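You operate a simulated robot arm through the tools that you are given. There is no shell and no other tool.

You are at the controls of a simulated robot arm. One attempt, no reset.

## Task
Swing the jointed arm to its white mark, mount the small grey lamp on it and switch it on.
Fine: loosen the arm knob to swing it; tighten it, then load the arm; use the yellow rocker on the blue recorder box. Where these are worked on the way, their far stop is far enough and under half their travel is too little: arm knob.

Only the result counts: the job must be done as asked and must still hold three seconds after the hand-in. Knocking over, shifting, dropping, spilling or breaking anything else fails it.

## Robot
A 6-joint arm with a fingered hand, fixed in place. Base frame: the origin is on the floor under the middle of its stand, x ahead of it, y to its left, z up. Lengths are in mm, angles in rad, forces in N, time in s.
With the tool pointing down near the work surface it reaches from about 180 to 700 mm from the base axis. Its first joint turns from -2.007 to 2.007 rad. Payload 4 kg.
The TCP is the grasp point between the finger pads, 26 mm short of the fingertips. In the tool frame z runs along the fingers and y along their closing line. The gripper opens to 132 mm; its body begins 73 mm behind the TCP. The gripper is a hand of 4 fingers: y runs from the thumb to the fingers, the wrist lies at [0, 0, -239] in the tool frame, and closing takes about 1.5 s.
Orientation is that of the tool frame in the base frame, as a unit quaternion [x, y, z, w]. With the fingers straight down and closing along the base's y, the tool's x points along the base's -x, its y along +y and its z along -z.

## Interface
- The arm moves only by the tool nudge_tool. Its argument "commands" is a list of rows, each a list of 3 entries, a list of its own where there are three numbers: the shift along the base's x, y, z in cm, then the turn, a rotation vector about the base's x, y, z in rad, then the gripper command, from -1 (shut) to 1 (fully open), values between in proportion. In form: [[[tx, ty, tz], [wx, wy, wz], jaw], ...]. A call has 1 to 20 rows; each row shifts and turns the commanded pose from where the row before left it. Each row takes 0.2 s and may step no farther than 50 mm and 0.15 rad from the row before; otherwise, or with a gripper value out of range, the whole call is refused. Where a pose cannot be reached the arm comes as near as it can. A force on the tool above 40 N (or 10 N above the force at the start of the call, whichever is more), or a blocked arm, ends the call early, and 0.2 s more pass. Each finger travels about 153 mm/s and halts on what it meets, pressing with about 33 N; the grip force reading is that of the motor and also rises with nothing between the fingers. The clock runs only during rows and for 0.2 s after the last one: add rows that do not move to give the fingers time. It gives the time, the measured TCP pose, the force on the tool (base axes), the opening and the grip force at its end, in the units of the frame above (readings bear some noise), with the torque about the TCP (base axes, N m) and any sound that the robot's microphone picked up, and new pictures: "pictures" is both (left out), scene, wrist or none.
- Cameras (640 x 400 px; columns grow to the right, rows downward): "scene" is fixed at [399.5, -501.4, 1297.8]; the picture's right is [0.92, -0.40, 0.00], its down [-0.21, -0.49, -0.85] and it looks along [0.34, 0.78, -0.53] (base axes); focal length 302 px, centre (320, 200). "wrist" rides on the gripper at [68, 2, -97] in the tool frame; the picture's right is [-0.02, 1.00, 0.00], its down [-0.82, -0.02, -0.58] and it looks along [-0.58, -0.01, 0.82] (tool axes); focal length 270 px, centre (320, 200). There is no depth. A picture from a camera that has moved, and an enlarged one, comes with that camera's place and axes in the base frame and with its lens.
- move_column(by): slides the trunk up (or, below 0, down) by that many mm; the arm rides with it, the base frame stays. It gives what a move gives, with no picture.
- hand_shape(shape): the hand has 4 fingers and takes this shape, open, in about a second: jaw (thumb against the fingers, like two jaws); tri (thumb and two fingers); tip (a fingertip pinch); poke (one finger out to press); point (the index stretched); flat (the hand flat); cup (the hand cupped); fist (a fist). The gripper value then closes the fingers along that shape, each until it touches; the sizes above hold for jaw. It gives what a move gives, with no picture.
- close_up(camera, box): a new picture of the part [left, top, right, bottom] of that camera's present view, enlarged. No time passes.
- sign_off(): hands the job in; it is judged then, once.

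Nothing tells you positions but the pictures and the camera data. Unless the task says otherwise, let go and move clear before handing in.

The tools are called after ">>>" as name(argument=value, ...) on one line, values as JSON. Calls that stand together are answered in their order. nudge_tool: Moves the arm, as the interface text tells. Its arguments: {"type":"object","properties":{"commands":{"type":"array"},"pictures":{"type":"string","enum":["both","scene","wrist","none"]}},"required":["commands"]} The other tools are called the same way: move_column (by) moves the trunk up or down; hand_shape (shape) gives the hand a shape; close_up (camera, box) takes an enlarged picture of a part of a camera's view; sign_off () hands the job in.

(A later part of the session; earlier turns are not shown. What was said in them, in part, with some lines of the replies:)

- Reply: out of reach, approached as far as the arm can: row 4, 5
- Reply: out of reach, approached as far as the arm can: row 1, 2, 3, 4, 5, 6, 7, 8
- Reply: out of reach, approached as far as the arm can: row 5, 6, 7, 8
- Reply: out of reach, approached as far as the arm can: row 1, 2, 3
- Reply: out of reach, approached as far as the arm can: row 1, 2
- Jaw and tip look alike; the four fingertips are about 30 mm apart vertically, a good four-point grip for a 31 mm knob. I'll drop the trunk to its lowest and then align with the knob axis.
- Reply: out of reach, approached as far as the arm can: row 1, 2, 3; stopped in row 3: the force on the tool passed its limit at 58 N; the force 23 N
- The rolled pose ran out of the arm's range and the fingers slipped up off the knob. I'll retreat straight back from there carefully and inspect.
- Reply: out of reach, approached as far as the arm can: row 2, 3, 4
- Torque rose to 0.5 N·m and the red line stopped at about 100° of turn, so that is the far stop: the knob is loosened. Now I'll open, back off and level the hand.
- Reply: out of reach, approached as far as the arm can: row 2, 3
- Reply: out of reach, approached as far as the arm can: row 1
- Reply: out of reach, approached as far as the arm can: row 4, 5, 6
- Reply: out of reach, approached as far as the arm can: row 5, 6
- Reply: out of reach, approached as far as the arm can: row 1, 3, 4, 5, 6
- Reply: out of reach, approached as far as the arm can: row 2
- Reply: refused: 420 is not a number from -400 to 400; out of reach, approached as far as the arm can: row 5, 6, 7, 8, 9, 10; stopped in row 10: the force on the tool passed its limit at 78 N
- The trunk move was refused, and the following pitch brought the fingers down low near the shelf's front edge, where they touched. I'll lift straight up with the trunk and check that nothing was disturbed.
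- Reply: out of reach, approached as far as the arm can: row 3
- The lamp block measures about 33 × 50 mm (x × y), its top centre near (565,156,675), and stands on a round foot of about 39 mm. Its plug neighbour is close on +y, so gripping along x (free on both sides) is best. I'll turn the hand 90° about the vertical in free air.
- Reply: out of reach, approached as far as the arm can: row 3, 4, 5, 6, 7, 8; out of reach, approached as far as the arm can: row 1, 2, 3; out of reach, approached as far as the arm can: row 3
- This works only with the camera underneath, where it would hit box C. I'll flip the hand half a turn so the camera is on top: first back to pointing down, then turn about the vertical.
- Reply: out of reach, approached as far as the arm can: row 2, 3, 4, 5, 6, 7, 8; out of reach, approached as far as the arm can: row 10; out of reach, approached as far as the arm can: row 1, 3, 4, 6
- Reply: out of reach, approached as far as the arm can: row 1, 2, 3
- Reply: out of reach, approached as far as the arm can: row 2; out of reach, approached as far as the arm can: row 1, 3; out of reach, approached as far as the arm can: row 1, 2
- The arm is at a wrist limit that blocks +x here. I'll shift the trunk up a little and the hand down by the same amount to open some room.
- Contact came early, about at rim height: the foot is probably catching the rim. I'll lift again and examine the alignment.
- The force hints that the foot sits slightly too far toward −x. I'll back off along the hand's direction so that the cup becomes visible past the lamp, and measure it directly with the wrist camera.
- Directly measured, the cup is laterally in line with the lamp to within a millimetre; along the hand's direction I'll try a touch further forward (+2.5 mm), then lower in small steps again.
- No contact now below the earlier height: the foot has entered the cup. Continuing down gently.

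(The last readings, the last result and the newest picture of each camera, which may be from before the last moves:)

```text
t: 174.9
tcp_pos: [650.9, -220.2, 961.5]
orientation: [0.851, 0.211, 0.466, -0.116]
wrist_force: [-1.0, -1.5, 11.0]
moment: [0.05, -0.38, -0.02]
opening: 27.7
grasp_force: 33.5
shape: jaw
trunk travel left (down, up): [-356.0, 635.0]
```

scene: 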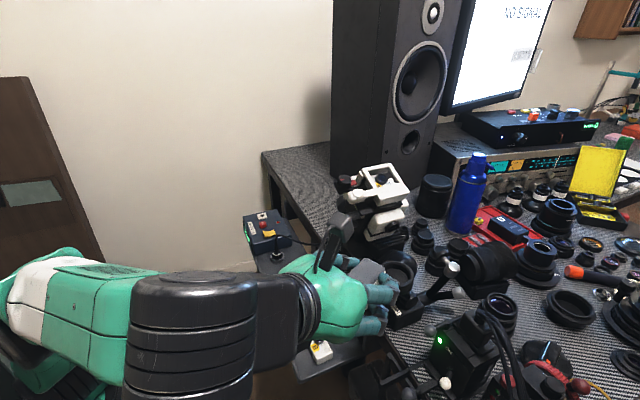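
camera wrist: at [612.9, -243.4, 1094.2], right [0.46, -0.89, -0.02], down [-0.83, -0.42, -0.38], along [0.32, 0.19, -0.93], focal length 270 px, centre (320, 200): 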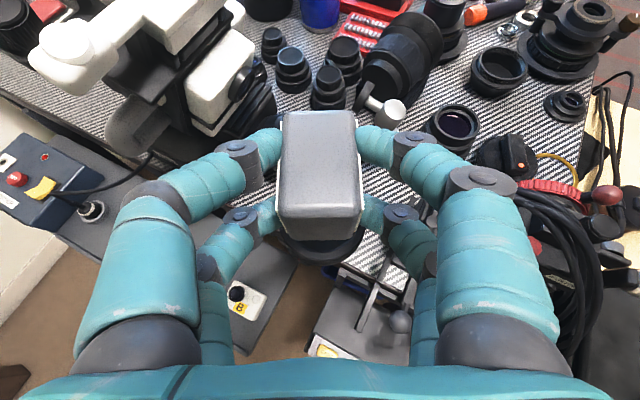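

The foot is seated on the cup floor (11 N). I'll relieve the load slightly, then open the fingers.

>>> move_column(by=1.5)

>>> nudge_tool(commands=[[[0, 0, 0], [0, 0, 0], -0.6], [[0, 0, 0], [0, 0, 0], -0.45], [[0, 0, 0], [0, 0, 0], -0.35], [[0, 0, 0], [0, 0, 0], -0.25], [[0, 0, 0], [0, 0, 0], -0.2]])

>>> close_up(camera="wrist", box=[220, 90, 420, 215])

>>> close_up(camera="wrist", box=[240, 180, 400, 280])

```text
t: 175.4
tcp_pos: [649.8, -219.1, 962.1]
orientation: [0.851, 0.213, 0.466, -0.117]
wrist_force: [-1.8, -0.1, 9.0]
moment: [0.02, -0.31, 0.0]
opening: 27.7
grasp_force: 32.9
shape: jaw
trunk travel left (down, up): [-357.0, 633.0]
```

```text
t: 176.6
tcp_pos: [651.6, -219.3, 960.2]
orientation: [0.852, 0.212, 0.464, -0.117]
wrist_force: [-1.2, 0.3, 0.5]
moment: [0.01, 0.04, 0.01]
opening: 52.2
grasp_force: 0.0
shape: jaw
trunk travel left (down, up): [-357.0, 633.0]
camera wrist: at [612.6, -243.5, 1069.1], right [0.46, -0.89, -0.02], down [-0.83, -0.42, -0.38], along [0.32, 0.19, -0.93], focal length 270 px, centre (320, 200)
```

scene: 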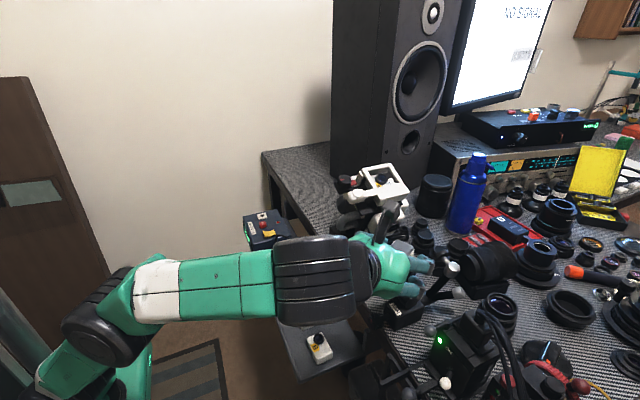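
wrist: 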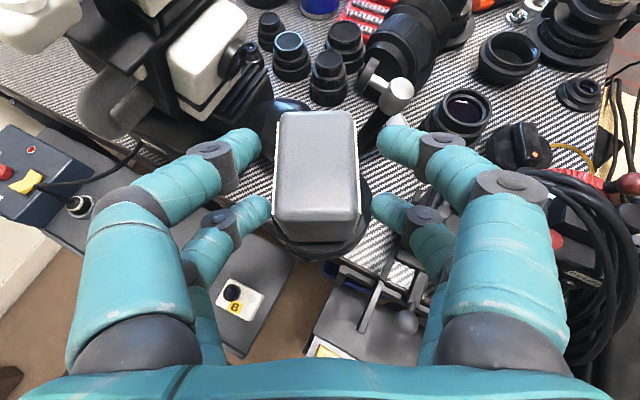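

```text
3.20 times, centred on (320, 152) of wrist
camera zoom: at [612.6, -243.5, 1069.1], right [0.46, -0.89, -0.02], down [-0.83, -0.42, -0.38], along [0.32, 0.19, -0.93], focal length 865 px, centre (320, 352)
```

zoom: 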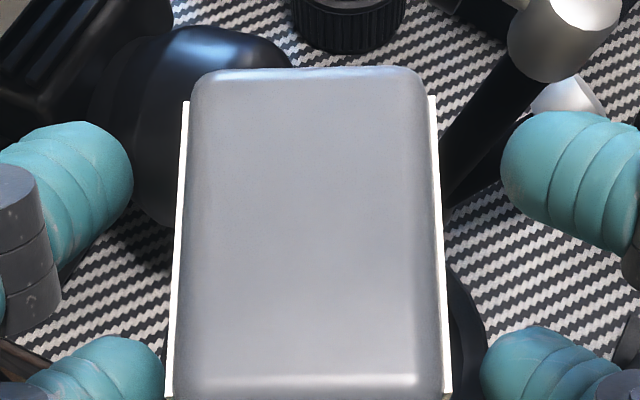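

```text
4.00 times, centred on (320, 230) of wrist
camera zoom: at [612.6, -243.5, 1069.1], right [0.46, -0.89, -0.02], down [-0.83, -0.42, -0.38], along [0.32, 0.19, -0.93], focal length 1081 px, centre (320, 80)
```

zoom: 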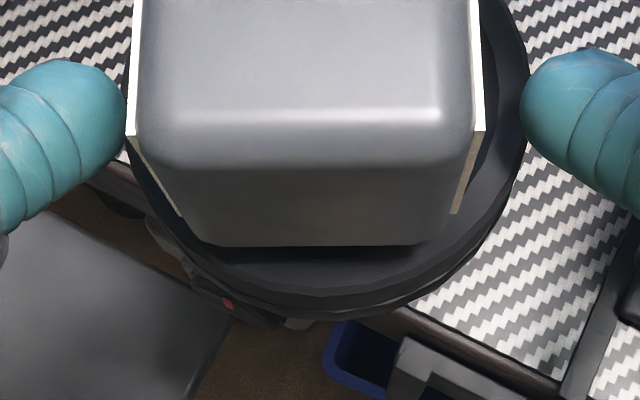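

The lamp stands in the cup by itself. I'll open slightly wider and retreat along the hand's own axis.

>>> nudge_tool(commands=[[[0, 0, 0], [0, 0, 0], -0.05], [[0, 0, 0], [0, 0, 0], 0.05], [[-0.74, -0.4, 0.54], [0, 0, 0], 0.05], [[-1.1, -0.6, 0.8], [0, 0, 0], 0.05], [[-1.5, -0.8, 1.08], [0, 0, 0], 0.05], [[-1.5, -0.8, 1.08], [0, 0, 0], 0.05], [[-2.2, -1.2, 1.6], [0, 0, 0], 0.05], [[0, 0, 0], [0, 0, 0], 0.05]])

>>> close_up(camera="scene", box=[350, 225, 446, 285])

>>> close_up(camera="wrist", box=[240, 60, 400, 160])

```text
t: 178.4
tcp_pos: [579.5, -256.5, 1011.9]
orientation: [0.852, 0.212, 0.465, -0.117]
wrist_force: [-0.5, 0.5, 0.0]
moment: [-0.02, -0.01, -0.01]
opening: 68.6
grasp_force: 0.1
shape: jaw
trunk travel left (down, up): [-357.0, 633.0]
camera wrist: at [540.9, -281.0, 1119.8], right [0.46, -0.89, -0.02], down [-0.83, -0.42, -0.38], along [0.32, 0.19, -0.93], focal length 270 px, centre (320, 200)
```

scene: 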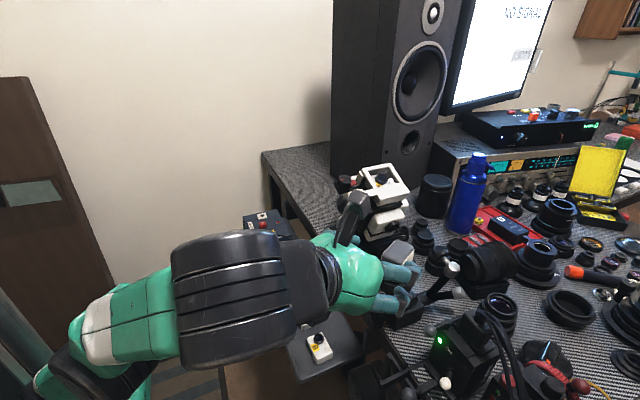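
wrist: 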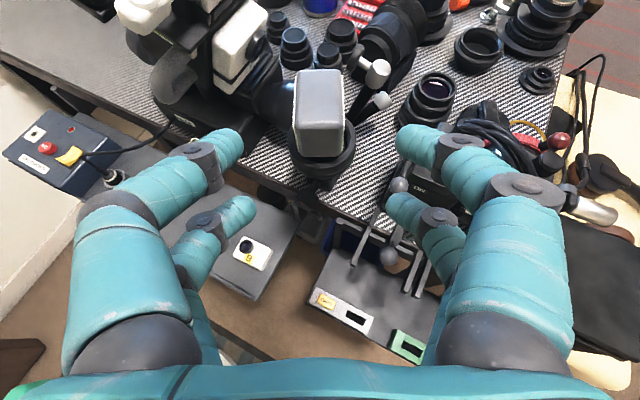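

```text
6.67 times, centred on (398, 255) of scene
camera zoom: at [399.5, -501.4, 1297.8], right [0.92, -0.4, 0.0], down [-0.21, -0.49, -0.85], along [0.34, 0.78, -0.53], focal length 2010 px, centre (-200, -167)
```

zoom: 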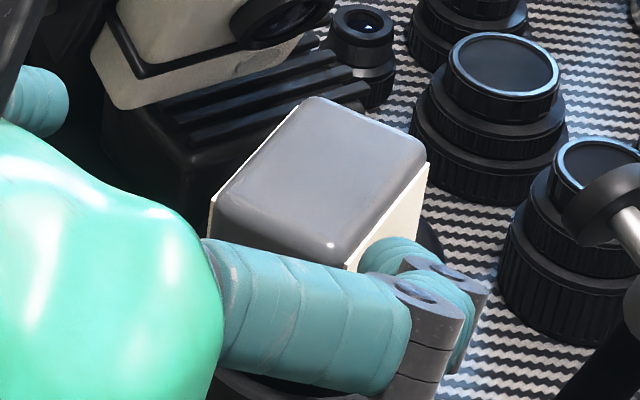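

```text
4.00 times, centred on (320, 110) of wrist
camera zoom: at [540.9, -281.0, 1119.8], right [0.46, -0.89, -0.02], down [-0.83, -0.42, -0.38], along [0.32, 0.19, -0.93], focal length 1081 px, centre (320, 560)
```

zoom: 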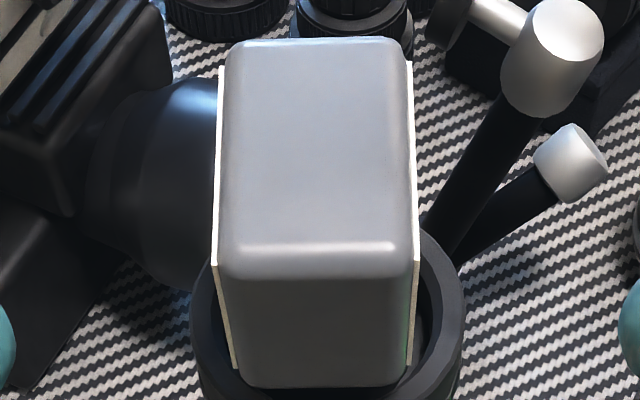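

The lamp is mounted upright in the cup. Next I'll retreat along the way I came (rising first), then get the hand pointing down for the rocker.

>>> move_column(by=85)

>>> nudge_tool(commands=[[[-2.5, 0.5, 0], [0, 0, 0], 0.05], [[-2.5, 1.0, 0], [0, 0, 0], 0.05], [[-0.5, 2.7, 0], [0, 0, 0.1], 0.05], [[-0.5, 2.7, 0], [0, 0, 0.1], 0.05], [[-0.5, 2.7, 0], [0, 0, 0.1], 0.05], [[-0.5, 2.7, 0], [0, 0, 0.1], 0.05], [[-0.5, 2.7, 0], [0, 0, 0.1], 0.05], [[0, 2.5, 0], [0, 0, 0.09], 0.05], [[0, 3.5, 0], [0, 0, 0.09], 0.05], [[0, 3.5, 0], [0, 0, 0.09], 0.05], [[0, 3.5, 0], [0, 0, 0.09], 0.05], [[0, 3.5, 0], [0, 0, 0.09], 0.05], [[0, 3.5, 0], [0, 0, 0.09], 0.05], [[0, 3.0, 0], [0, 0, 0.06], 0.05], [[0, 0, 0], [0, 0, 0], 0.05]])

>>> close_up(camera="scene", box=[360, 220, 456, 280])

```text
t: 179.7
tcp_pos: [578.7, -257.5, 1096.3]
orientation: [0.851, 0.212, 0.465, -0.118]
wrist_force: [0.1, 0.4, 0.2]
moment: [0.0, -0.03, 0.0]
opening: 68.8
grasp_force: 0.1
shape: jaw
trunk travel left (down, up): [-442.0, 548.0]
```

```text
t: 182.8
tcp_pos: [503.6, 123.0, 1095.0]
orientation: [0.614, 0.627, 0.335, -0.344]
wrist_force: [0.4, -0.7, -0.1]
moment: [0.0, 0.03, -0.04]
opening: 68.8
grasp_force: 0.1
shape: jaw
trunk travel left (down, up): [-442.0, 548.0]
camera wrist: at [507.2, 77.3, 1204.0], right [1.0, 0.01, -0.02], down [0.0, -0.93, -0.38], along [-0.02, 0.38, -0.93], focal length 270 px, centre (320, 200)
```

scene: 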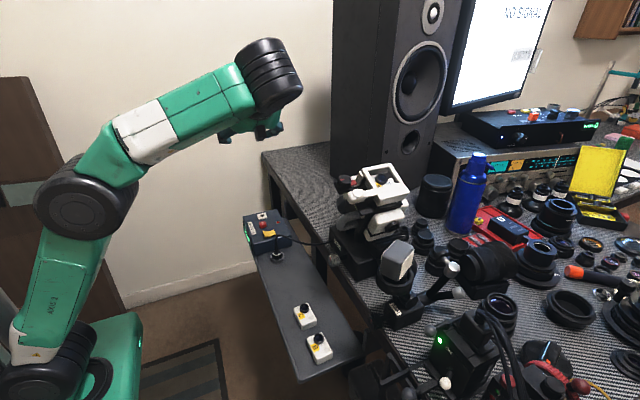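
wrist: 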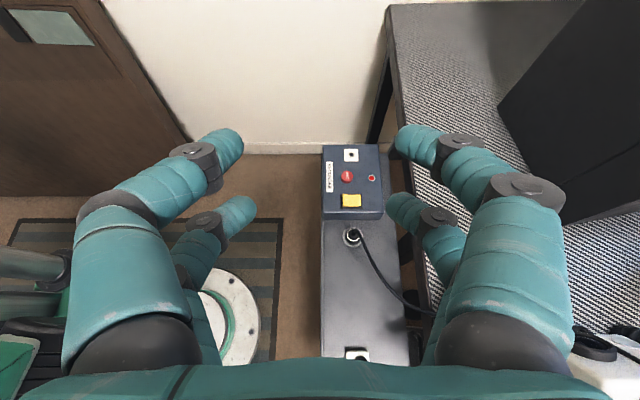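

```text
6.67 times, centred on (408, 250) of scene
camera zoom: at [399.5, -501.4, 1297.8], right [0.92, -0.4, 0.0], down [-0.21, -0.49, -0.85], along [0.34, 0.78, -0.53], focal length 2010 px, centre (-267, -133)
```

zoom: 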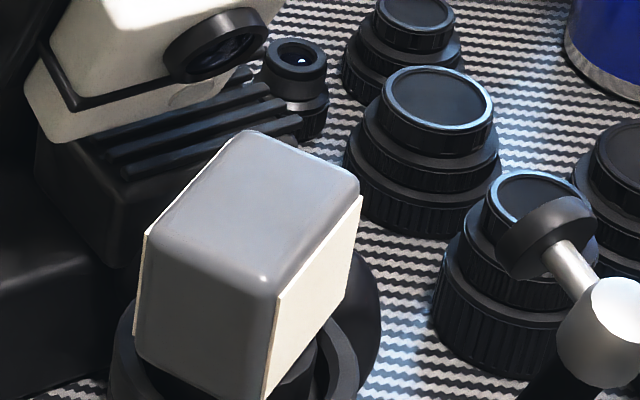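

>>> close_up(camera="scene", box=[350, 230, 462, 300])

>>> close_up(camera="wrist", box=[300, 130, 412, 200])

>>> close_up(camera="wrist", box=[300, 180, 428, 260])

```text
5.71 times, centred on (406, 265) of scene
camera zoom: at [399.5, -501.4, 1297.8], right [0.92, -0.4, 0.0], down [-0.21, -0.49, -0.85], along [0.34, 0.78, -0.53], focal length 1723 px, centre (-171, -171)
```

zoom: 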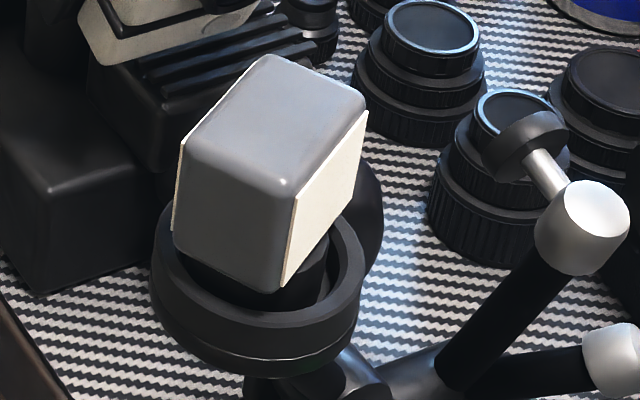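

```text
5.71 times, centred on (356, 165) of wrist
camera zoom: at [507.2, 77.3, 1204.0], right [1.0, 0.01, -0.02], down [0.0, -0.93, -0.38], along [-0.02, 0.38, -0.93], focal length 1544 px, centre (114, 400)
```

zoom: 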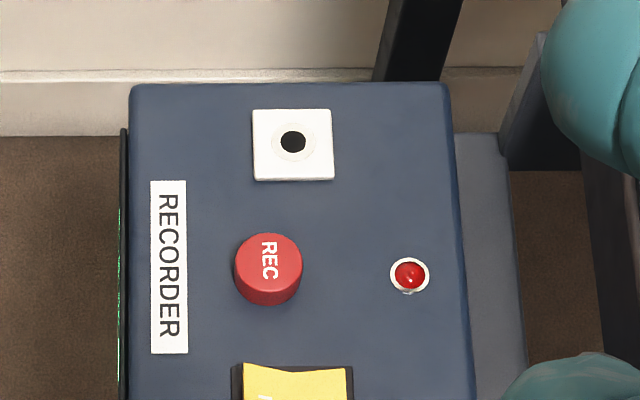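

```text
5.00 times, centred on (364, 220) of wrist
camera zoom: at [507.2, 77.3, 1204.0], right [1.0, 0.01, -0.02], down [0.0, -0.93, -0.38], along [-0.02, 0.38, -0.93], focal length 1351 px, centre (100, 100)
```

zoom: 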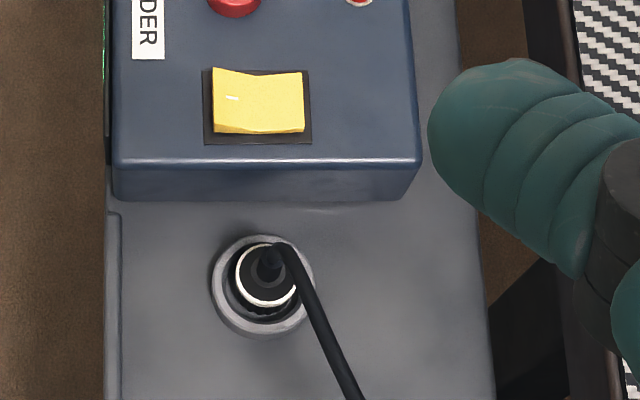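

The foot sits inside the cup. The rocker centre triangulates to (562,294,668), about 39 × 29 mm, with its "I" mark on the −x half, the raised one. I'll bring the hand to point straight down.

>>> nudge_tool(commands=[[[0, 1.0, -1.0], [-0.125, 0, 0], 0.0], [[0, 1.0, -1.0], [-0.125, 0, 0], 0.0], [[0, 1.0, -1.0], [-0.125, 0, 0], 0.0], [[0, 1.0, -1.0], [-0.125, 0, 0], 0.0], [[0, 1.0, -1.0], [-0.125, 0, 0], 0.0], [[0, 1.0, -1.0], [-0.125, 0, 0], 0.0], [[0, 1.0, -1.0], [-0.125, 0, 0], 0.0], [[0, 1.0, -1.0], [-0.125, 0, 0], 0.0], [[0, 0, 0], [0, 0, 0], 0.0]])

```text
t: 184.8
tcp_pos: [484.3, 199.9, 983.2]
orientation: [0.704, 0.71, -0.005, -0.005]
wrist_force: [0.7, 0.0, 0.4]
moment: [-0.03, 0.02, 0.0]
opening: 67.0
grasp_force: 0.1
shape: jaw
out of reach, approached as far as the arm can: row 3, 4, 5, 6, 7, 8
trunk travel left (down, up): [-442.0, 548.0]
camera wrist: at [486.1, 267.3, 1078.5], right [1.0, -0.02, -0.01], down [-0.01, -0.82, 0.58], along [-0.02, -0.58, -0.82], focal length 270 px, centre (320, 200)
```

scene: 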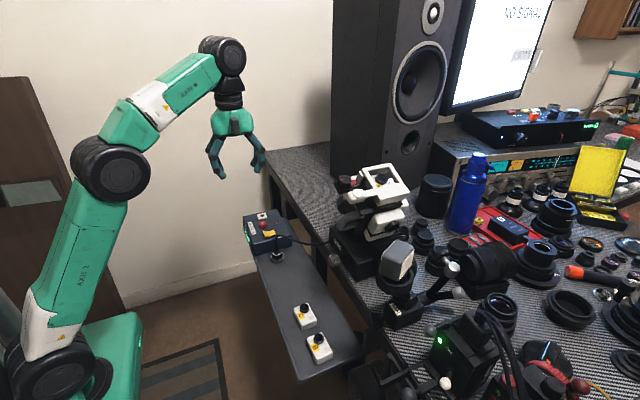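
wrist: 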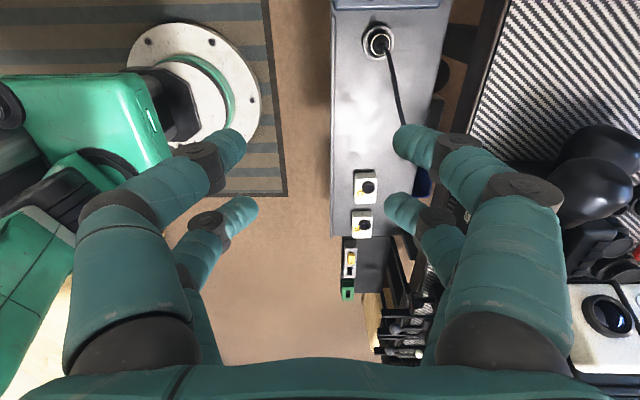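

>>> hand_shape(shape="poke")

>>> nudge_tool(commands=[[[0, 0, 0], [0, 0, 0], 1], [[0, 0, 0], [0, 0, 0], 1]])

>>> close_up(camera="scene", box=[180, 80, 308, 160])

```text
t: 185.8
tcp_pos: [483.5, 198.9, 983.2]
orientation: [0.704, 0.71, -0.005, -0.006]
wrist_force: [-1.1, 0.1, -0.2]
moment: [-0.03, 0.0, -0.02]
opening: 0.0
grasp_force: 0.1
shape: poke
trunk travel left (down, up): [-442.0, 548.0]
```

```text
t: 186.3
tcp_pos: [484.4, 198.3, 983.3]
orientation: [0.704, 0.71, -0.004, -0.006]
wrist_force: [-0.1, 0.4, -0.5]
moment: [0.01, -0.02, 0.03]
opening: 0.0
grasp_force: 0.0
shape: poke
trunk travel left (down, up): [-442.0, 548.0]
camera wrist: at [486.1, 267.0, 1078.7], right [1.0, -0.02, -0.01], down [-0.01, -0.82, 0.58], along [-0.02, -0.58, -0.82], focal length 270 px, centre (320, 200)
```

scene: 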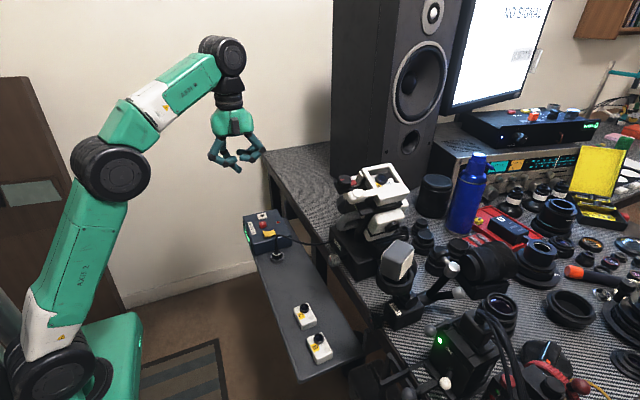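
wrist: 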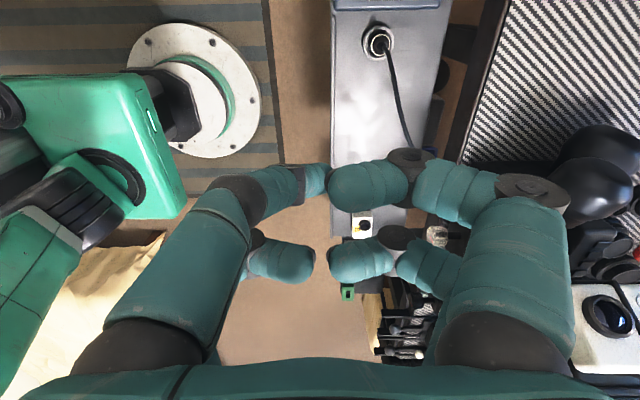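

```text
5.00 times, centred on (244, 120) of scene
camera zoom: at [399.5, -501.4, 1297.8], right [0.92, -0.4, 0.0], down [-0.21, -0.49, -0.85], along [0.34, 0.78, -0.53], focal length 1508 px, centre (700, 600)
```

zoom: 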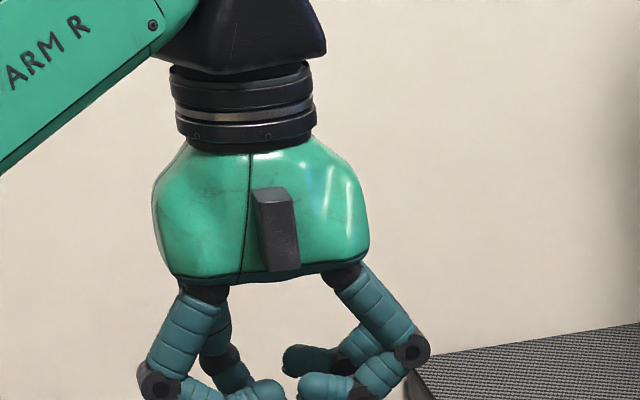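

>>> close_up(camera="scene", box=[192, 125, 288, 185])

>>> close_up(camera="wrist", box=[200, 130, 456, 290])

```text
6.67 times, centred on (240, 155) of scene
camera zoom: at [399.5, -501.4, 1297.8], right [0.92, -0.4, 0.0], down [-0.21, -0.49, -0.85], along [0.34, 0.78, -0.53], focal length 2010 px, centre (853, 500)
```

zoom: 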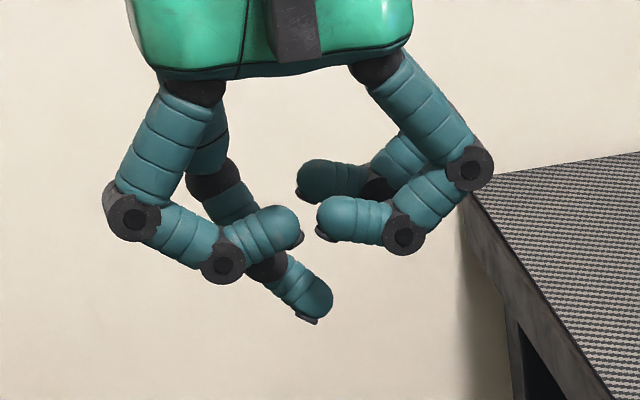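

```text
2.50 times, centred on (328, 210) of wrist
camera zoom: at [486.1, 267.0, 1078.7], right [1.0, -0.02, -0.01], down [-0.01, -0.82, 0.58], along [-0.02, -0.58, -0.82], focal length 676 px, centre (300, 175)
```

zoom: 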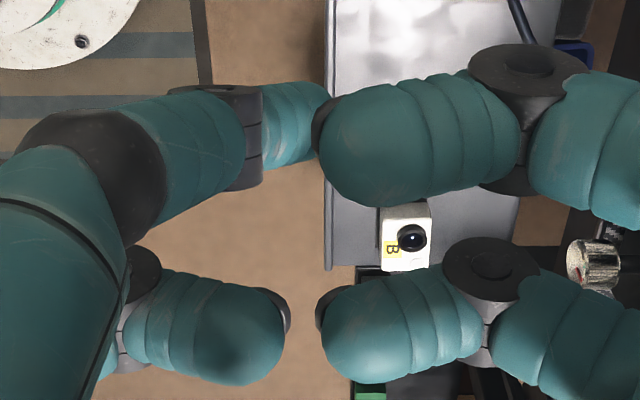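

In "poke" one fingertip extends on the tool axis, 26 mm beyond the TCP. I'll move over the rocker's −x half.

>>> nudge_tool(commands=[[[1.3, 2.0, 0], [0, 0, 0], 1], [[1.3, 2.0, 0], [0, 0, 0], 1], [[1.3, 2.0, 0], [0, 0, 0], 1], [[1.3, 2.0, 0], [0, 0, 0], 1], [[1.3, 1.8, 0], [0, 0, 0], 1], [[0, 0, 0], [0, 0, 0], 1]])

```text
t: 187.8
tcp_pos: [511.4, 277.4, 933.7]
orientation: [0.704, 0.71, -0.004, -0.007]
wrist_force: [1.0, -1.0, -0.3]
moment: [0.01, -0.03, -0.02]
opening: 0.0
grasp_force: 0.0
shape: poke
out of reach, approached as far as the arm can: row 1, 2, 3, 4, 5
trunk travel left (down, up): [-442.0, 548.0]
camera wrist: at [514.5, 345.5, 1029.2], right [1.0, -0.02, -0.01], down [-0.01, -0.82, 0.58], along [-0.02, -0.57, -0.82], focal length 270 px, centre (320, 200)
```

scene: 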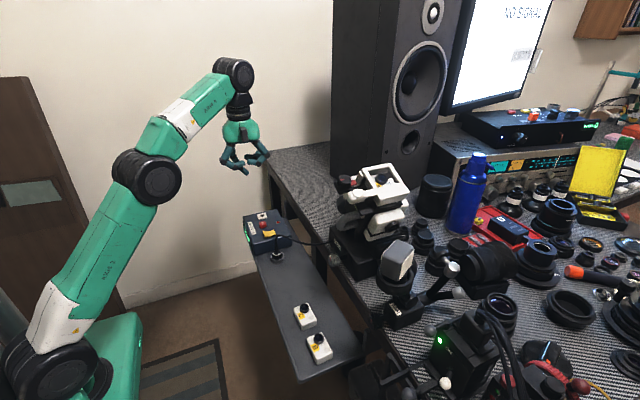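
wrist: 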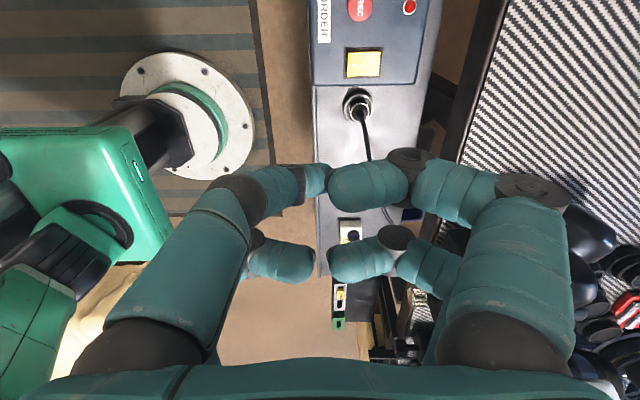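

The arm is stretched upward; I'll raise the trunk and reach down from higher.

>>> move_column(by=180)

>>> nudge_tool(commands=[[[0.7, 0.4, -4.0], [0, 0, 0], 1], [[0.7, 0.4, -4.0], [0, 0, 0], 1], [[0.7, 0.4, -4.0], [0, 0, 0], 1], [[0.7, 0.4, -4.0], [0, 0, 0], 1], [[0.7, 0.4, -4.0], [0, 0, 0], 1], [[0, 0, 0], [0, 0, 0], 1]])

```text
t: 189.8
tcp_pos: [511.9, 277.0, 1114.0]
orientation: [0.704, 0.71, -0.005, -0.005]
wrist_force: [-0.1, -0.5, 0.6]
moment: [0.0, -0.02, 0.0]
opening: 0.1
grasp_force: 0.1
shape: poke
trunk travel left (down, up): [-622.0, 368.0]
```

```text
t: 191.2
tcp_pos: [547.8, 297.1, 913.0]
orientation: [0.704, 0.71, -0.003, -0.007]
wrist_force: [-0.2, 0.1, -0.7]
moment: [-0.02, 0.04, -0.01]
opening: 0.0
grasp_force: 0.1
shape: poke
trunk travel left (down, up): [-622.0, 368.0]
camera wrist: at [550.2, 364.6, 1009.0], right [1.0, -0.02, -0.01], down [-0.01, -0.82, 0.57], along [-0.02, -0.57, -0.82], focal length 270 px, centre (320, 200)
```

scene: 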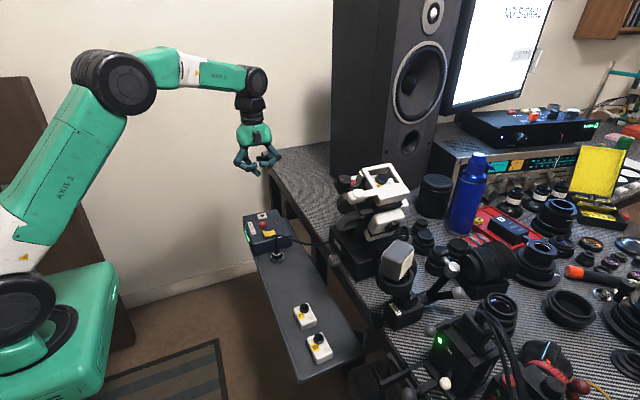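
wrist: 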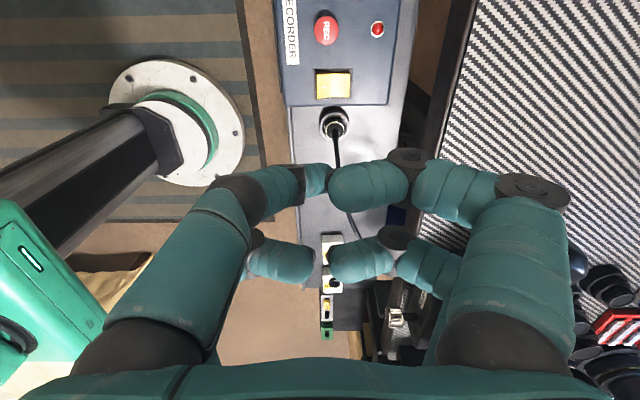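

>>> close_up(camera="wrist", box=[276, 50, 388, 120])

>>> close_up(camera="scene", box=[220, 130, 316, 190])

```text
5.71 times, centred on (332, 85) of wrist
camera zoom: at [550.2, 364.6, 1009.0], right [1.0, -0.02, -0.01], down [-0.01, -0.82, 0.57], along [-0.02, -0.57, -0.82], focal length 1544 px, centre (251, 857)
```

zoom: 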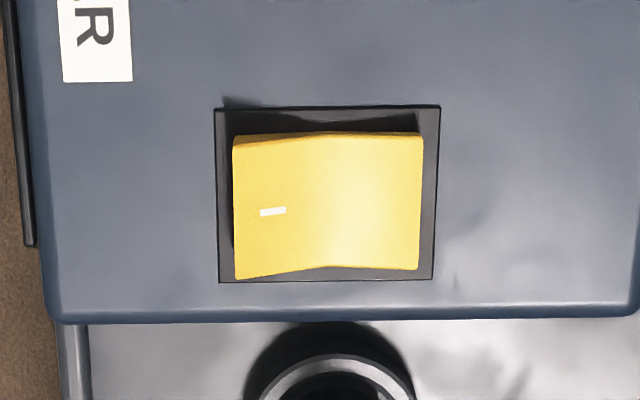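

```text
6.67 times, centred on (268, 160) of scene
camera zoom: at [399.5, -501.4, 1297.8], right [0.92, -0.4, 0.0], down [-0.21, -0.49, -0.85], along [0.34, 0.78, -0.53], focal length 2010 px, centre (667, 467)
```

zoom: 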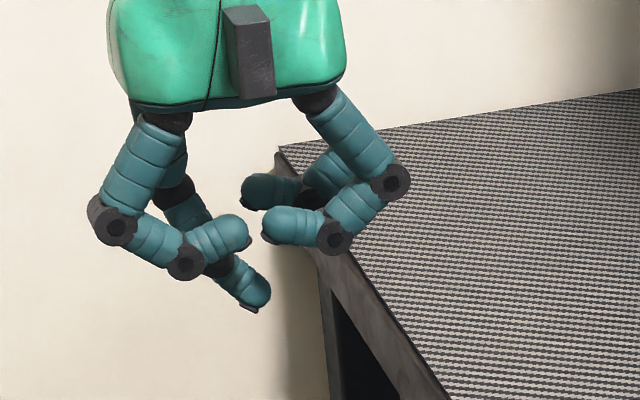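

The fingertip is over the rocker's "I" half in x; I'll correct y by −4.5 mm and lower to just above it.

>>> nudge_tool(commands=[[[0, -0.45, 0], [0, 0, 0], 1], [[0, 0, 0], [0, 0, 0], 1]], pictures="none")

>>> move_column(by=-190)

>>> close_up(camera="scene", box=[230, 190, 310, 240])

>>> close_up(camera="wrist", box=[200, 60, 440, 210])

```text
t: 191.8
tcp_pos: [547.3, 292.4, 913.9]
orientation: [0.704, 0.71, -0.003, -0.007]
wrist_force: [-0.1, 0.4, 0.4]
moment: [0.02, 0.01, 0.0]
opening: 0.0
grasp_force: 0.1
shape: poke
trunk travel left (down, up): [-622.0, 368.0]
```

```text
t: 193.8
tcp_pos: [547.3, 292.4, 724.8]
orientation: [0.704, 0.71, -0.004, -0.006]
wrist_force: [0.0, -0.1, -0.3]
moment: [0.02, 0.01, -0.02]
opening: 0.0
grasp_force: 0.0
shape: poke
trunk travel left (down, up): [-432.0, 558.0]
```

```text
8.00 times, centred on (270, 215) of scene
camera zoom: at [399.5, -501.4, 1297.8], right [0.92, -0.4, 0.0], down [-0.21, -0.49, -0.85], along [0.34, 0.78, -0.53], focal length 2412 px, centre (720, 80)
```

zoom: 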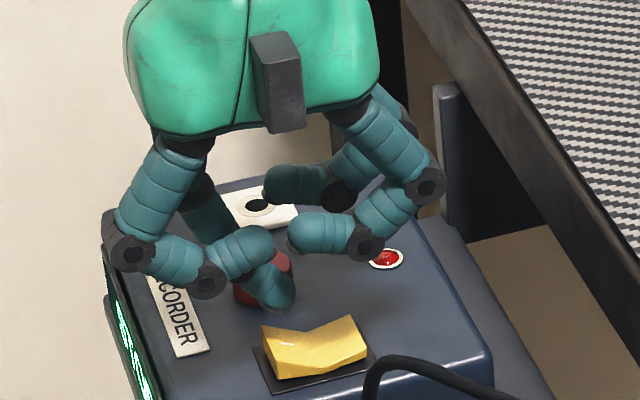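

```text
2.67 times, centred on (320, 135) of wrist
camera zoom: at [549.8, 360.3, 819.6], right [1.0, -0.02, -0.01], down [-0.01, -0.82, 0.57], along [-0.02, -0.57, -0.82], focal length 721 px, centre (320, 373)
```

zoom: 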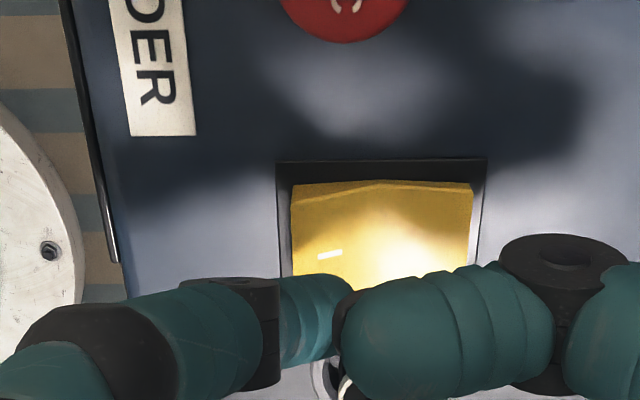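

The fingertip will land on the rocker's "I" mark. Lowering in small steps.

>>> move_column(by=-16)

>>> move_column(by=-4)

```text
t: 194.5
tcp_pos: [546.0, 292.1, 707.3]
orientation: [0.704, 0.711, -0.004, -0.006]
wrist_force: [0.6, 0.1, -0.6]
moment: [-0.01, -0.01, 0.03]
opening: 0.2
grasp_force: 0.0
shape: poke
trunk travel left (down, up): [-416.0, 574.0]
```

```text
t: 195.0
tcp_pos: [547.1, 292.6, 703.5]
orientation: [0.704, 0.71, -0.004, -0.006]
wrist_force: [-0.3, -0.5, 0.1]
moment: [-0.02, 0.0, 0.04]
opening: 0.0
grasp_force: 0.0
shape: poke
trunk travel left (down, up): [-412.0, 578.0]
```

>>> move_column(by=-3)

>>> close_up(camera="scene", box=[238, 200, 302, 240])

```text
t: 195.5
tcp_pos: [547.2, 292.2, 702.3]
orientation: [0.705, 0.71, -0.003, -0.007]
wrist_force: [-0.2, -0.6, 9.5]
moment: [0.0, -0.02, -0.01]
opening: 0.0
grasp_force: 0.0
shape: poke
trunk travel left (down, up): [-409.0, 581.0]
```

```text
10.00 times, centred on (270, 220) of scene
camera zoom: at [399.5, -501.4, 1297.8], right [0.92, -0.4, 0.0], down [-0.21, -0.49, -0.85], along [0.34, 0.78, -0.53], focal length 3016 px, centre (820, 0)
```

zoom: 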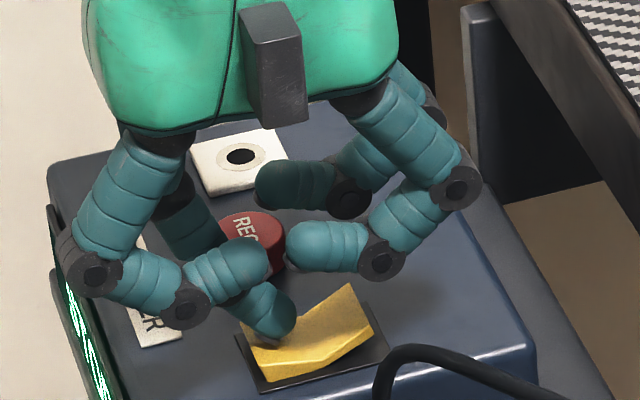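

The rocker has tipped. I'll press a touch further to be sure and look at the lamp.

>>> move_column(by=-2.5)

>>> close_up(camera="scene", box=[238, 200, 302, 240])

>>> close_up(camera="scene", box=[350, 230, 462, 300])

```text
t: 196.0
tcp_pos: [546.7, 292.2, 702.4]
orientation: [0.704, 0.71, 0.0, -0.006]
wrist_force: [-2.8, 0.6, 27.9]
moment: [0.06, 0.02, 0.04]
opening: 0.0
grasp_force: 0.1
shape: poke
trunk travel left (down, up): [-406.0, 584.0]
```

```text
10.00 times, centred on (270, 220) of scene
camera zoom: at [399.5, -501.4, 1297.8], right [0.92, -0.4, 0.0], down [-0.21, -0.49, -0.85], along [0.34, 0.78, -0.53], focal length 3016 px, centre (820, 0)
```

zoom: 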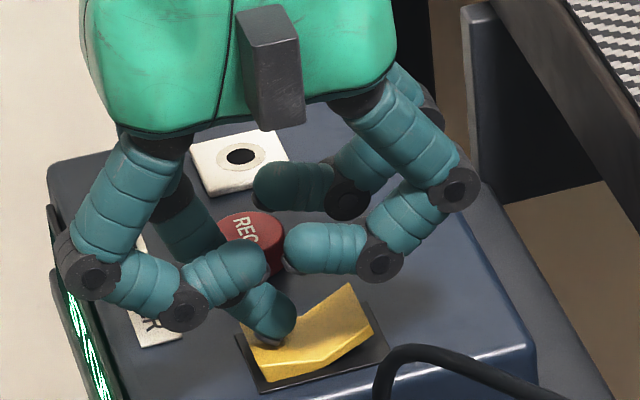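

```text
5.71 times, centred on (406, 265) of scene
camera zoom: at [399.5, -501.4, 1297.8], right [0.92, -0.4, 0.0], down [-0.21, -0.49, -0.85], along [0.34, 0.78, -0.53], focal length 1723 px, centre (-171, -171)
```

zoom: 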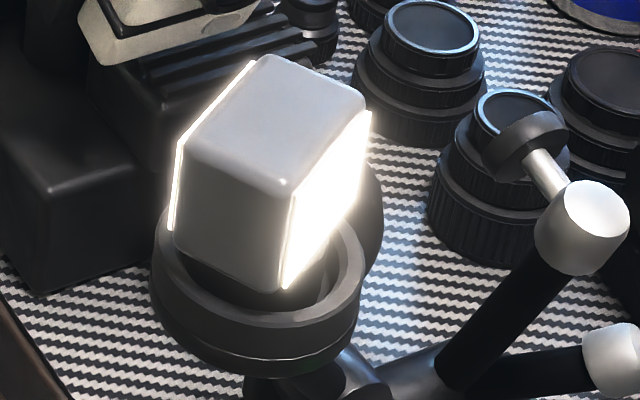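

The lamp's panels are glowing: it is on. I'll lift straight off the rocker and check that everything holds.

>>> move_column(by=150)

>>> nudge_tool(commands=[[[0, 0, 0], [0, 0, 0], 1], [[0, 0, 0], [0, 0, 0], 1]])

>>> close_up(camera="scene", box=[230, 200, 326, 260])

>>> close_up(camera="scene", box=[340, 230, 468, 310])

```text
t: 197.8
tcp_pos: [548.3, 293.1, 848.7]
orientation: [0.704, 0.711, -0.004, -0.006]
wrist_force: [0.4, -0.3, 0.4]
moment: [0.01, 0.0, -0.02]
opening: 0.0
grasp_force: 0.0
shape: poke
trunk travel left (down, up): [-556.0, 434.0]
```

```text
t: 198.4
tcp_pos: [547.9, 294.1, 847.7]
orientation: [0.704, 0.71, -0.004, -0.006]
wrist_force: [0.1, -0.6, -0.4]
moment: [-0.03, 0.04, 0.02]
opening: 0.0
grasp_force: 0.0
shape: poke
trunk travel left (down, up): [-556.0, 434.0]
camera wrist: at [549.8, 360.3, 944.0], right [1.0, -0.02, -0.01], down [-0.01, -0.82, 0.58], along [-0.02, -0.57, -0.82], focal length 270 px, centre (320, 200)
```

scene: 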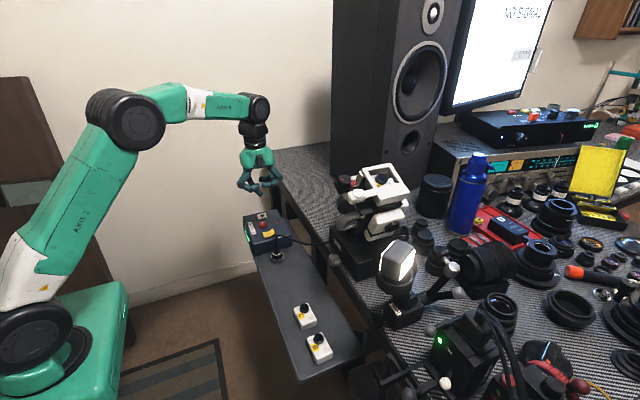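
wrist: 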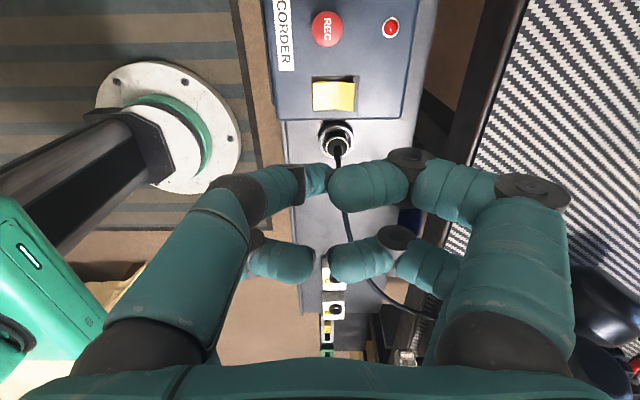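

```text
6.67 times, centred on (278, 230) of scene
camera zoom: at [399.5, -501.4, 1297.8], right [0.92, -0.4, 0.0], down [-0.21, -0.49, -0.85], along [0.34, 0.78, -0.53], focal length 2010 px, centre (600, 0)
```

zoom: 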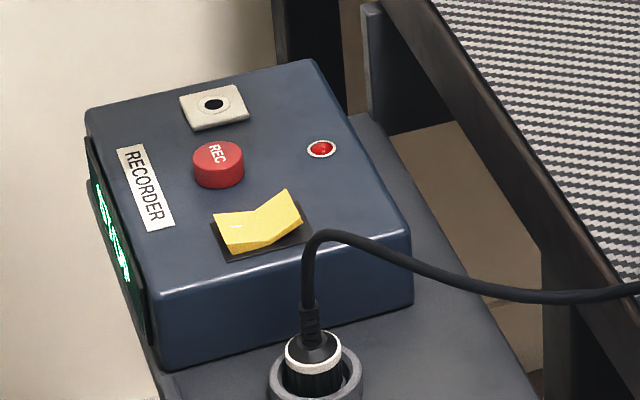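

```text
5.00 times, centred on (404, 270) of scene
camera zoom: at [399.5, -501.4, 1297.8], right [0.92, -0.4, 0.0], down [-0.21, -0.49, -0.85], along [0.34, 0.78, -0.53], focal length 1508 px, centre (-100, -150)
```

zoom: 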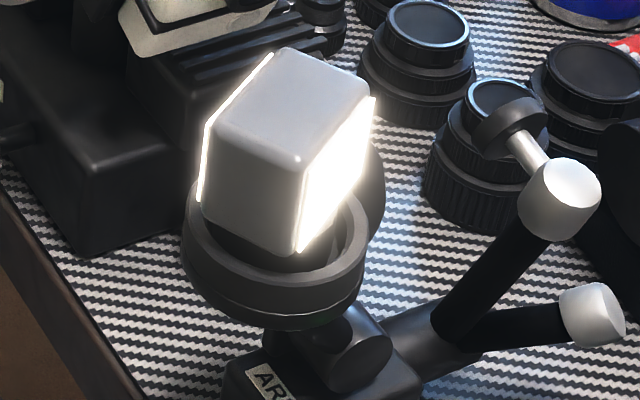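

Rocker stays pressed and the lamp stays lit. I'll compare the cup with its pose right after tightening, to be sure the arm is still on its mark.

>>> close_up(camera="scene", box=[340, 240, 468, 320])

>>> close_up(camera="scene", box=[364, 245, 428, 285])

```text
5.00 times, centred on (404, 280) of scene
camera zoom: at [399.5, -501.4, 1297.8], right [0.92, -0.4, 0.0], down [-0.21, -0.49, -0.85], along [0.34, 0.78, -0.53], focal length 1508 px, centre (-100, -200)
```

zoom: 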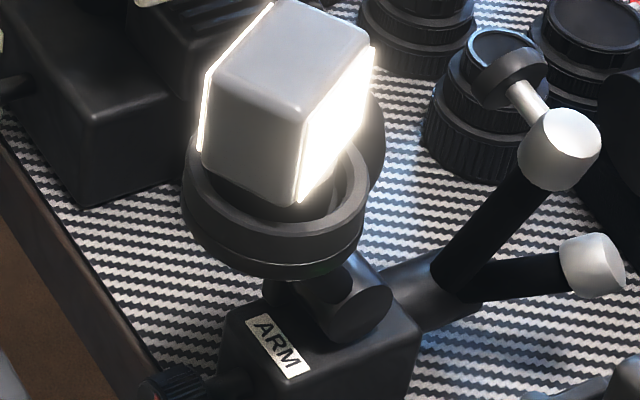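

```text
10.00 times, centred on (396, 265) of scene
camera zoom: at [399.5, -501.4, 1297.8], right [0.92, -0.4, 0.0], down [-0.21, -0.49, -0.85], along [0.34, 0.78, -0.53], focal length 3016 px, centre (-440, -450)
```

zoom: 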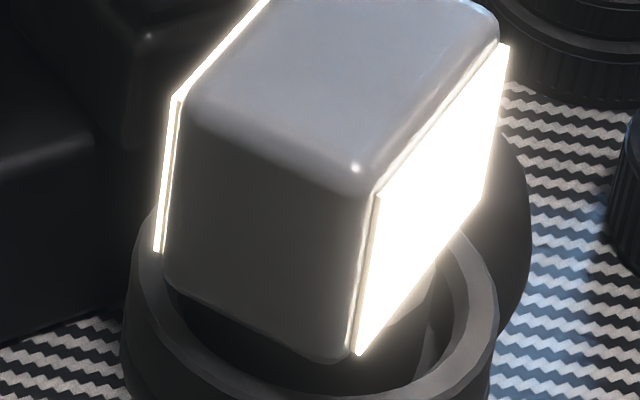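

The cup sits about 1.5 mm (≈0.7°) from where it was, probably from the first rim contact; it has been stable since. I'll take a last look at the pointer against the mark with the wrist camera, rising first.

>>> move_column(by=200)

>>> nudge_tool(commands=[[[-0.3, -1.0, 0], [0, 0, 0.1428], 1], [[-0.3, -3.0, 0], [0, 0, 0.1428], 1], [[-0.3, -3.0, 0], [0, 0, 0.1428], 1], [[-0.3, -3.0, 0], [0, 0, 0.1428], 1], [[-0.3, -3.0, 0], [0, 0, 0.1428], 1], [[-0.3, -3.0, 0], [0, 0, 0.1428], 1], [[0, -3.0, 0], [0, 0, 0.1428], 1], [[0, -3.0, 0], [0, 0, 0.1428], 1], [[0, -3.0, 0], [0, 0, 0.1428], 1], [[0, -3.0, 0], [0, 0, 0.1428], 1], [[0, -3.0, 0], [0, 0, 0.1428], 1], [[0, -3.0, 0], [0, 0, 0], 1], [[0, -3.0, 0], [0, 0, 0], 1], [[0, -3.0, 0], [0, 0, 0], 1], [[0, 0, 0], [0, 0, 0], 1]])

```text
t: 200.6
tcp_pos: [547.5, 292.9, 1047.8]
orientation: [0.704, 0.71, -0.004, -0.006]
wrist_force: [-1.1, -0.4, 0.0]
moment: [-0.01, 0.01, 0.01]
opening: 0.0
grasp_force: 0.2
shape: poke
trunk travel left (down, up): [-757.0, 233.0]
```

```text
t: 203.8
tcp_pos: [529.3, -107.1, 1046.8]
orientation: [-0.004, 1.0, -0.007, -0.001]
wrist_force: [0.1, 0.4, 0.6]
moment: [0.05, -0.03, 0.02]
opening: 0.0
grasp_force: 0.0
shape: poke
trunk travel left (down, up): [-757.0, 233.0]
camera wrist: at [460.7, -105.6, 1144.1], right [0.02, 1.0, -0.01], down [0.82, -0.01, 0.58], along [0.57, -0.02, -0.82], focal length 270 px, centre (320, 200)
```

scene: 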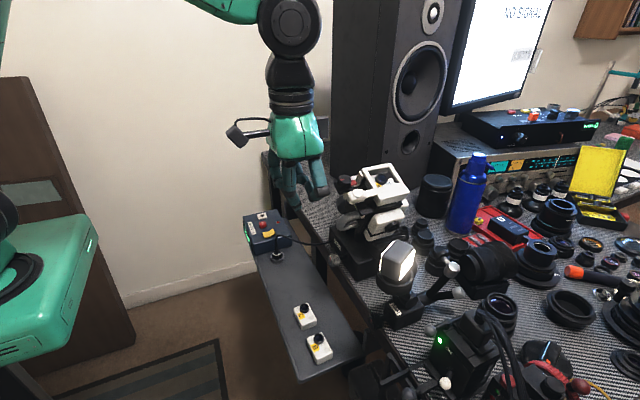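
wrist: 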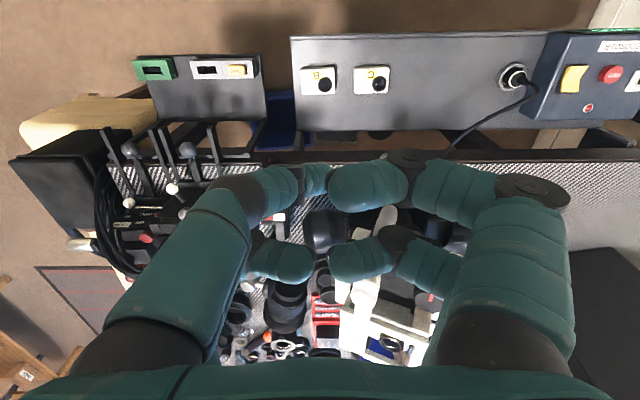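

>>> hand_shape(shape="jaw")

>>> nudge_tool(commands=[[[2.4, -3.6, 0], [0, 0, 0], 1], [[2.4, -3.6, 0], [0, 0, 0], 1], [[0, 0, 0], [0, 0, 0], 1]])

>>> close_up(camera="wrist", box=[264, 150, 392, 230])

```text
t: 204.7
tcp_pos: [528.4, -106.0, 1047.9]
orientation: [-0.004, 1.0, -0.007, -0.002]
wrist_force: [0.3, 0.8, 0.0]
moment: [-0.01, -0.03, 0.01]
opening: 132.0
grasp_force: 0.0
shape: jaw
trunk travel left (down, up): [-757.0, 233.0]
```

```text
t: 205.4
tcp_pos: [576.9, -179.1, 1049.4]
orientation: [-0.005, 1.0, -0.007, -0.001]
wrist_force: [0.0, 0.3, 0.0]
moment: [-0.03, 0.01, 0.02]
opening: 131.6
grasp_force: 0.1
shape: jaw
trunk travel left (down, up): [-757.0, 233.0]
camera wrist: at [508.6, -178.3, 1144.7], right [0.02, 1.0, -0.01], down [0.82, -0.01, 0.57], along [0.57, -0.02, -0.82], focal length 270 px, centre (320, 200)
```

scene: 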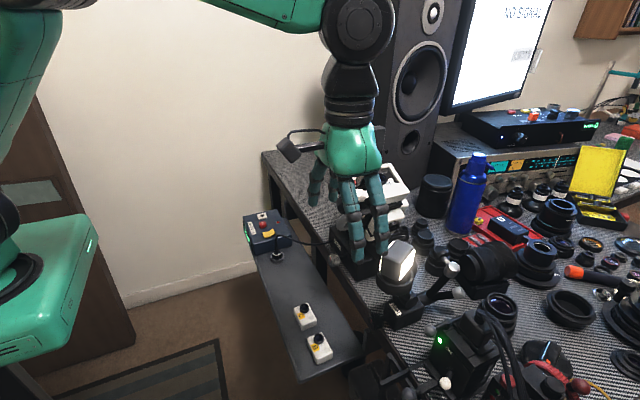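
wrist: 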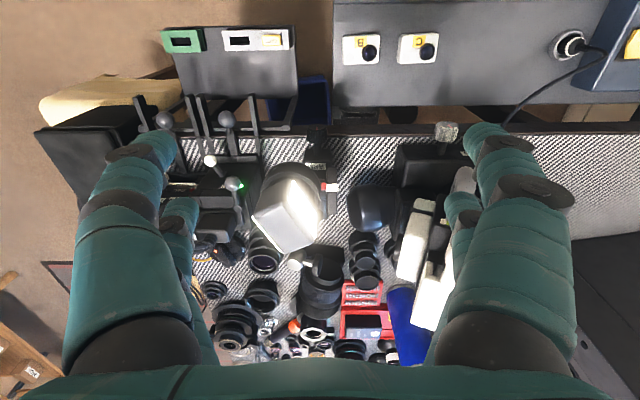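

```text
5.00 times, centred on (328, 190) of wrist
camera zoom: at [508.6, -178.3, 1144.7], right [0.02, 1.0, -0.01], down [0.82, -0.01, 0.57], along [0.57, -0.02, -0.82], focal length 1351 px, centre (280, 250)
```

zoom: 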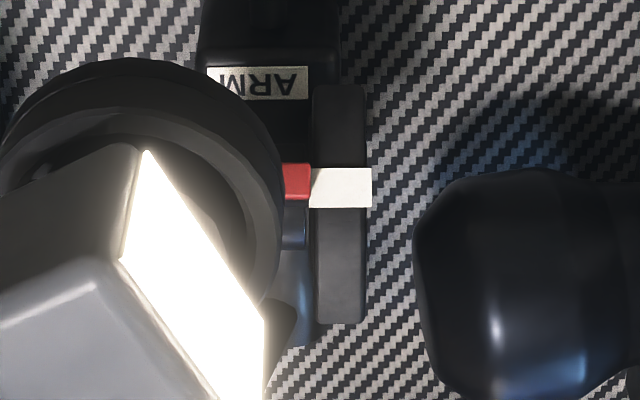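

The red pointer is still on the white mark (about 1° from its centre), the lamp is seated and lit, the knob tight, the rocker latched. I'll move the hand well clear before handing in.

>>> nudge_tool(commands=[[[-2.0, 0.5, 3.0], [0, 0, 0], 1], [[-2.5, 0.5, 3.0], [0, 0, 0], 1], [[-2.5, 0.5, 3.0], [0, 0, 0], 1], [[-2.5, 0.5, 2.0], [0, 0, 0], 1], [[0, 0, 0], [0, 0, 0], 1], [[0, 0, 0], [0, 0, 0], 1]])

>>> close_up(camera="scene", box=[220, 180, 476, 340])

```text
t: 206.8
tcp_pos: [481.6, -159.6, 1158.9]
orientation: [-0.004, 1.0, -0.007, -0.002]
wrist_force: [0.6, -0.5, -0.3]
moment: [-0.03, 0.04, 0.02]
opening: 132.0
grasp_force: 0.2
shape: jaw
trunk travel left (down, up): [-757.0, 233.0]
camera wrist: at [413.7, -157.3, 1254.1], right [0.02, 1.0, -0.01], down [0.82, -0.01, 0.57], along [0.57, -0.02, -0.82], focal length 270 px, centre (320, 200)
```

scene: 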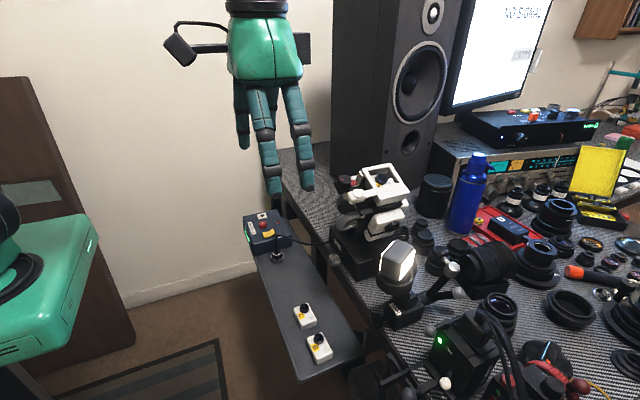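
wrist: 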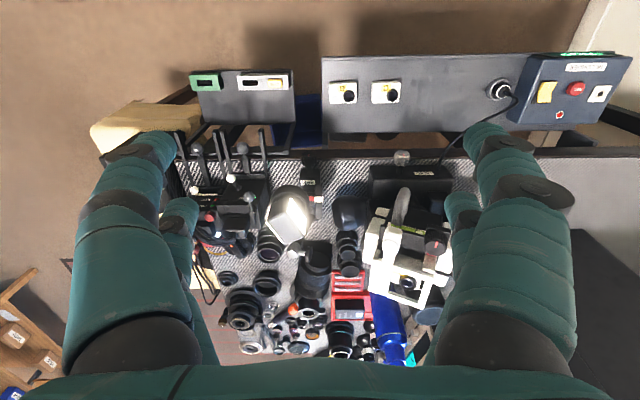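

```text
2.50 times, centred on (348, 260) of scene
camera zoom: at [399.5, -501.4, 1297.8], right [0.92, -0.4, 0.0], down [-0.21, -0.49, -0.85], along [0.34, 0.78, -0.53], focal length 754 px, centre (250, 50)
```

zoom: 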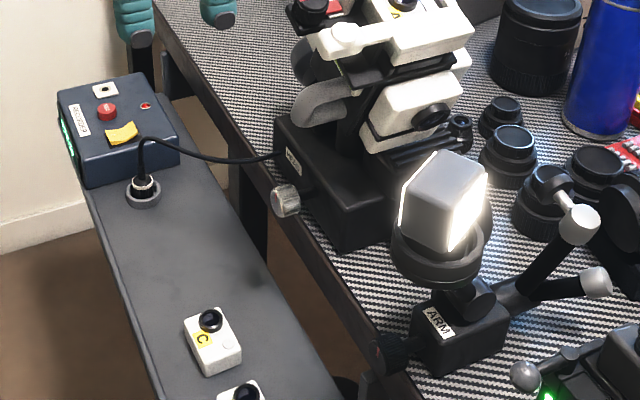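

The arm is at its white mark with the knob tightened. The lamp is mounted in the cup and lit, everything else is in place, and the hand is clear, so I'm handing the job in.

>>> sign_off()

```text
The job is handed in.
```

I swung the arm to its white mark, tightened its knob, mounted the grey lamp in the arm's cup and switched it on. It was still lit when I handed in. I haven't seen the judging result.

- **Arm:** I turned the knob to its far stop to loosen it (about 90°), swung the arm, then turned the knob back to its stop to tighten it. On my first try at setting the lamp down, its foot caught the cup's rim. In the last close look the red pointer was about 1° past the centre of the white mark, most likely from that contact. The arm did not move further once the lamp was on it.
- **Lamp:** It stands upright with its foot on the cup floor. I had to bring it out from under the cable running to the HEAD unit, and it came clear without touching it.
- **Switch:** I pressed the "I" side of the yellow rocker on the recorder box. It stayed down.
- **One accidental touch:** A trunk move was refused partway through, and the hand came down and pressed on something by the front shelf with up to 78 N. I compared pictures afterwards: boxes B and C and the shelf had not moved.

The hand was empty and well clear when I handed in.
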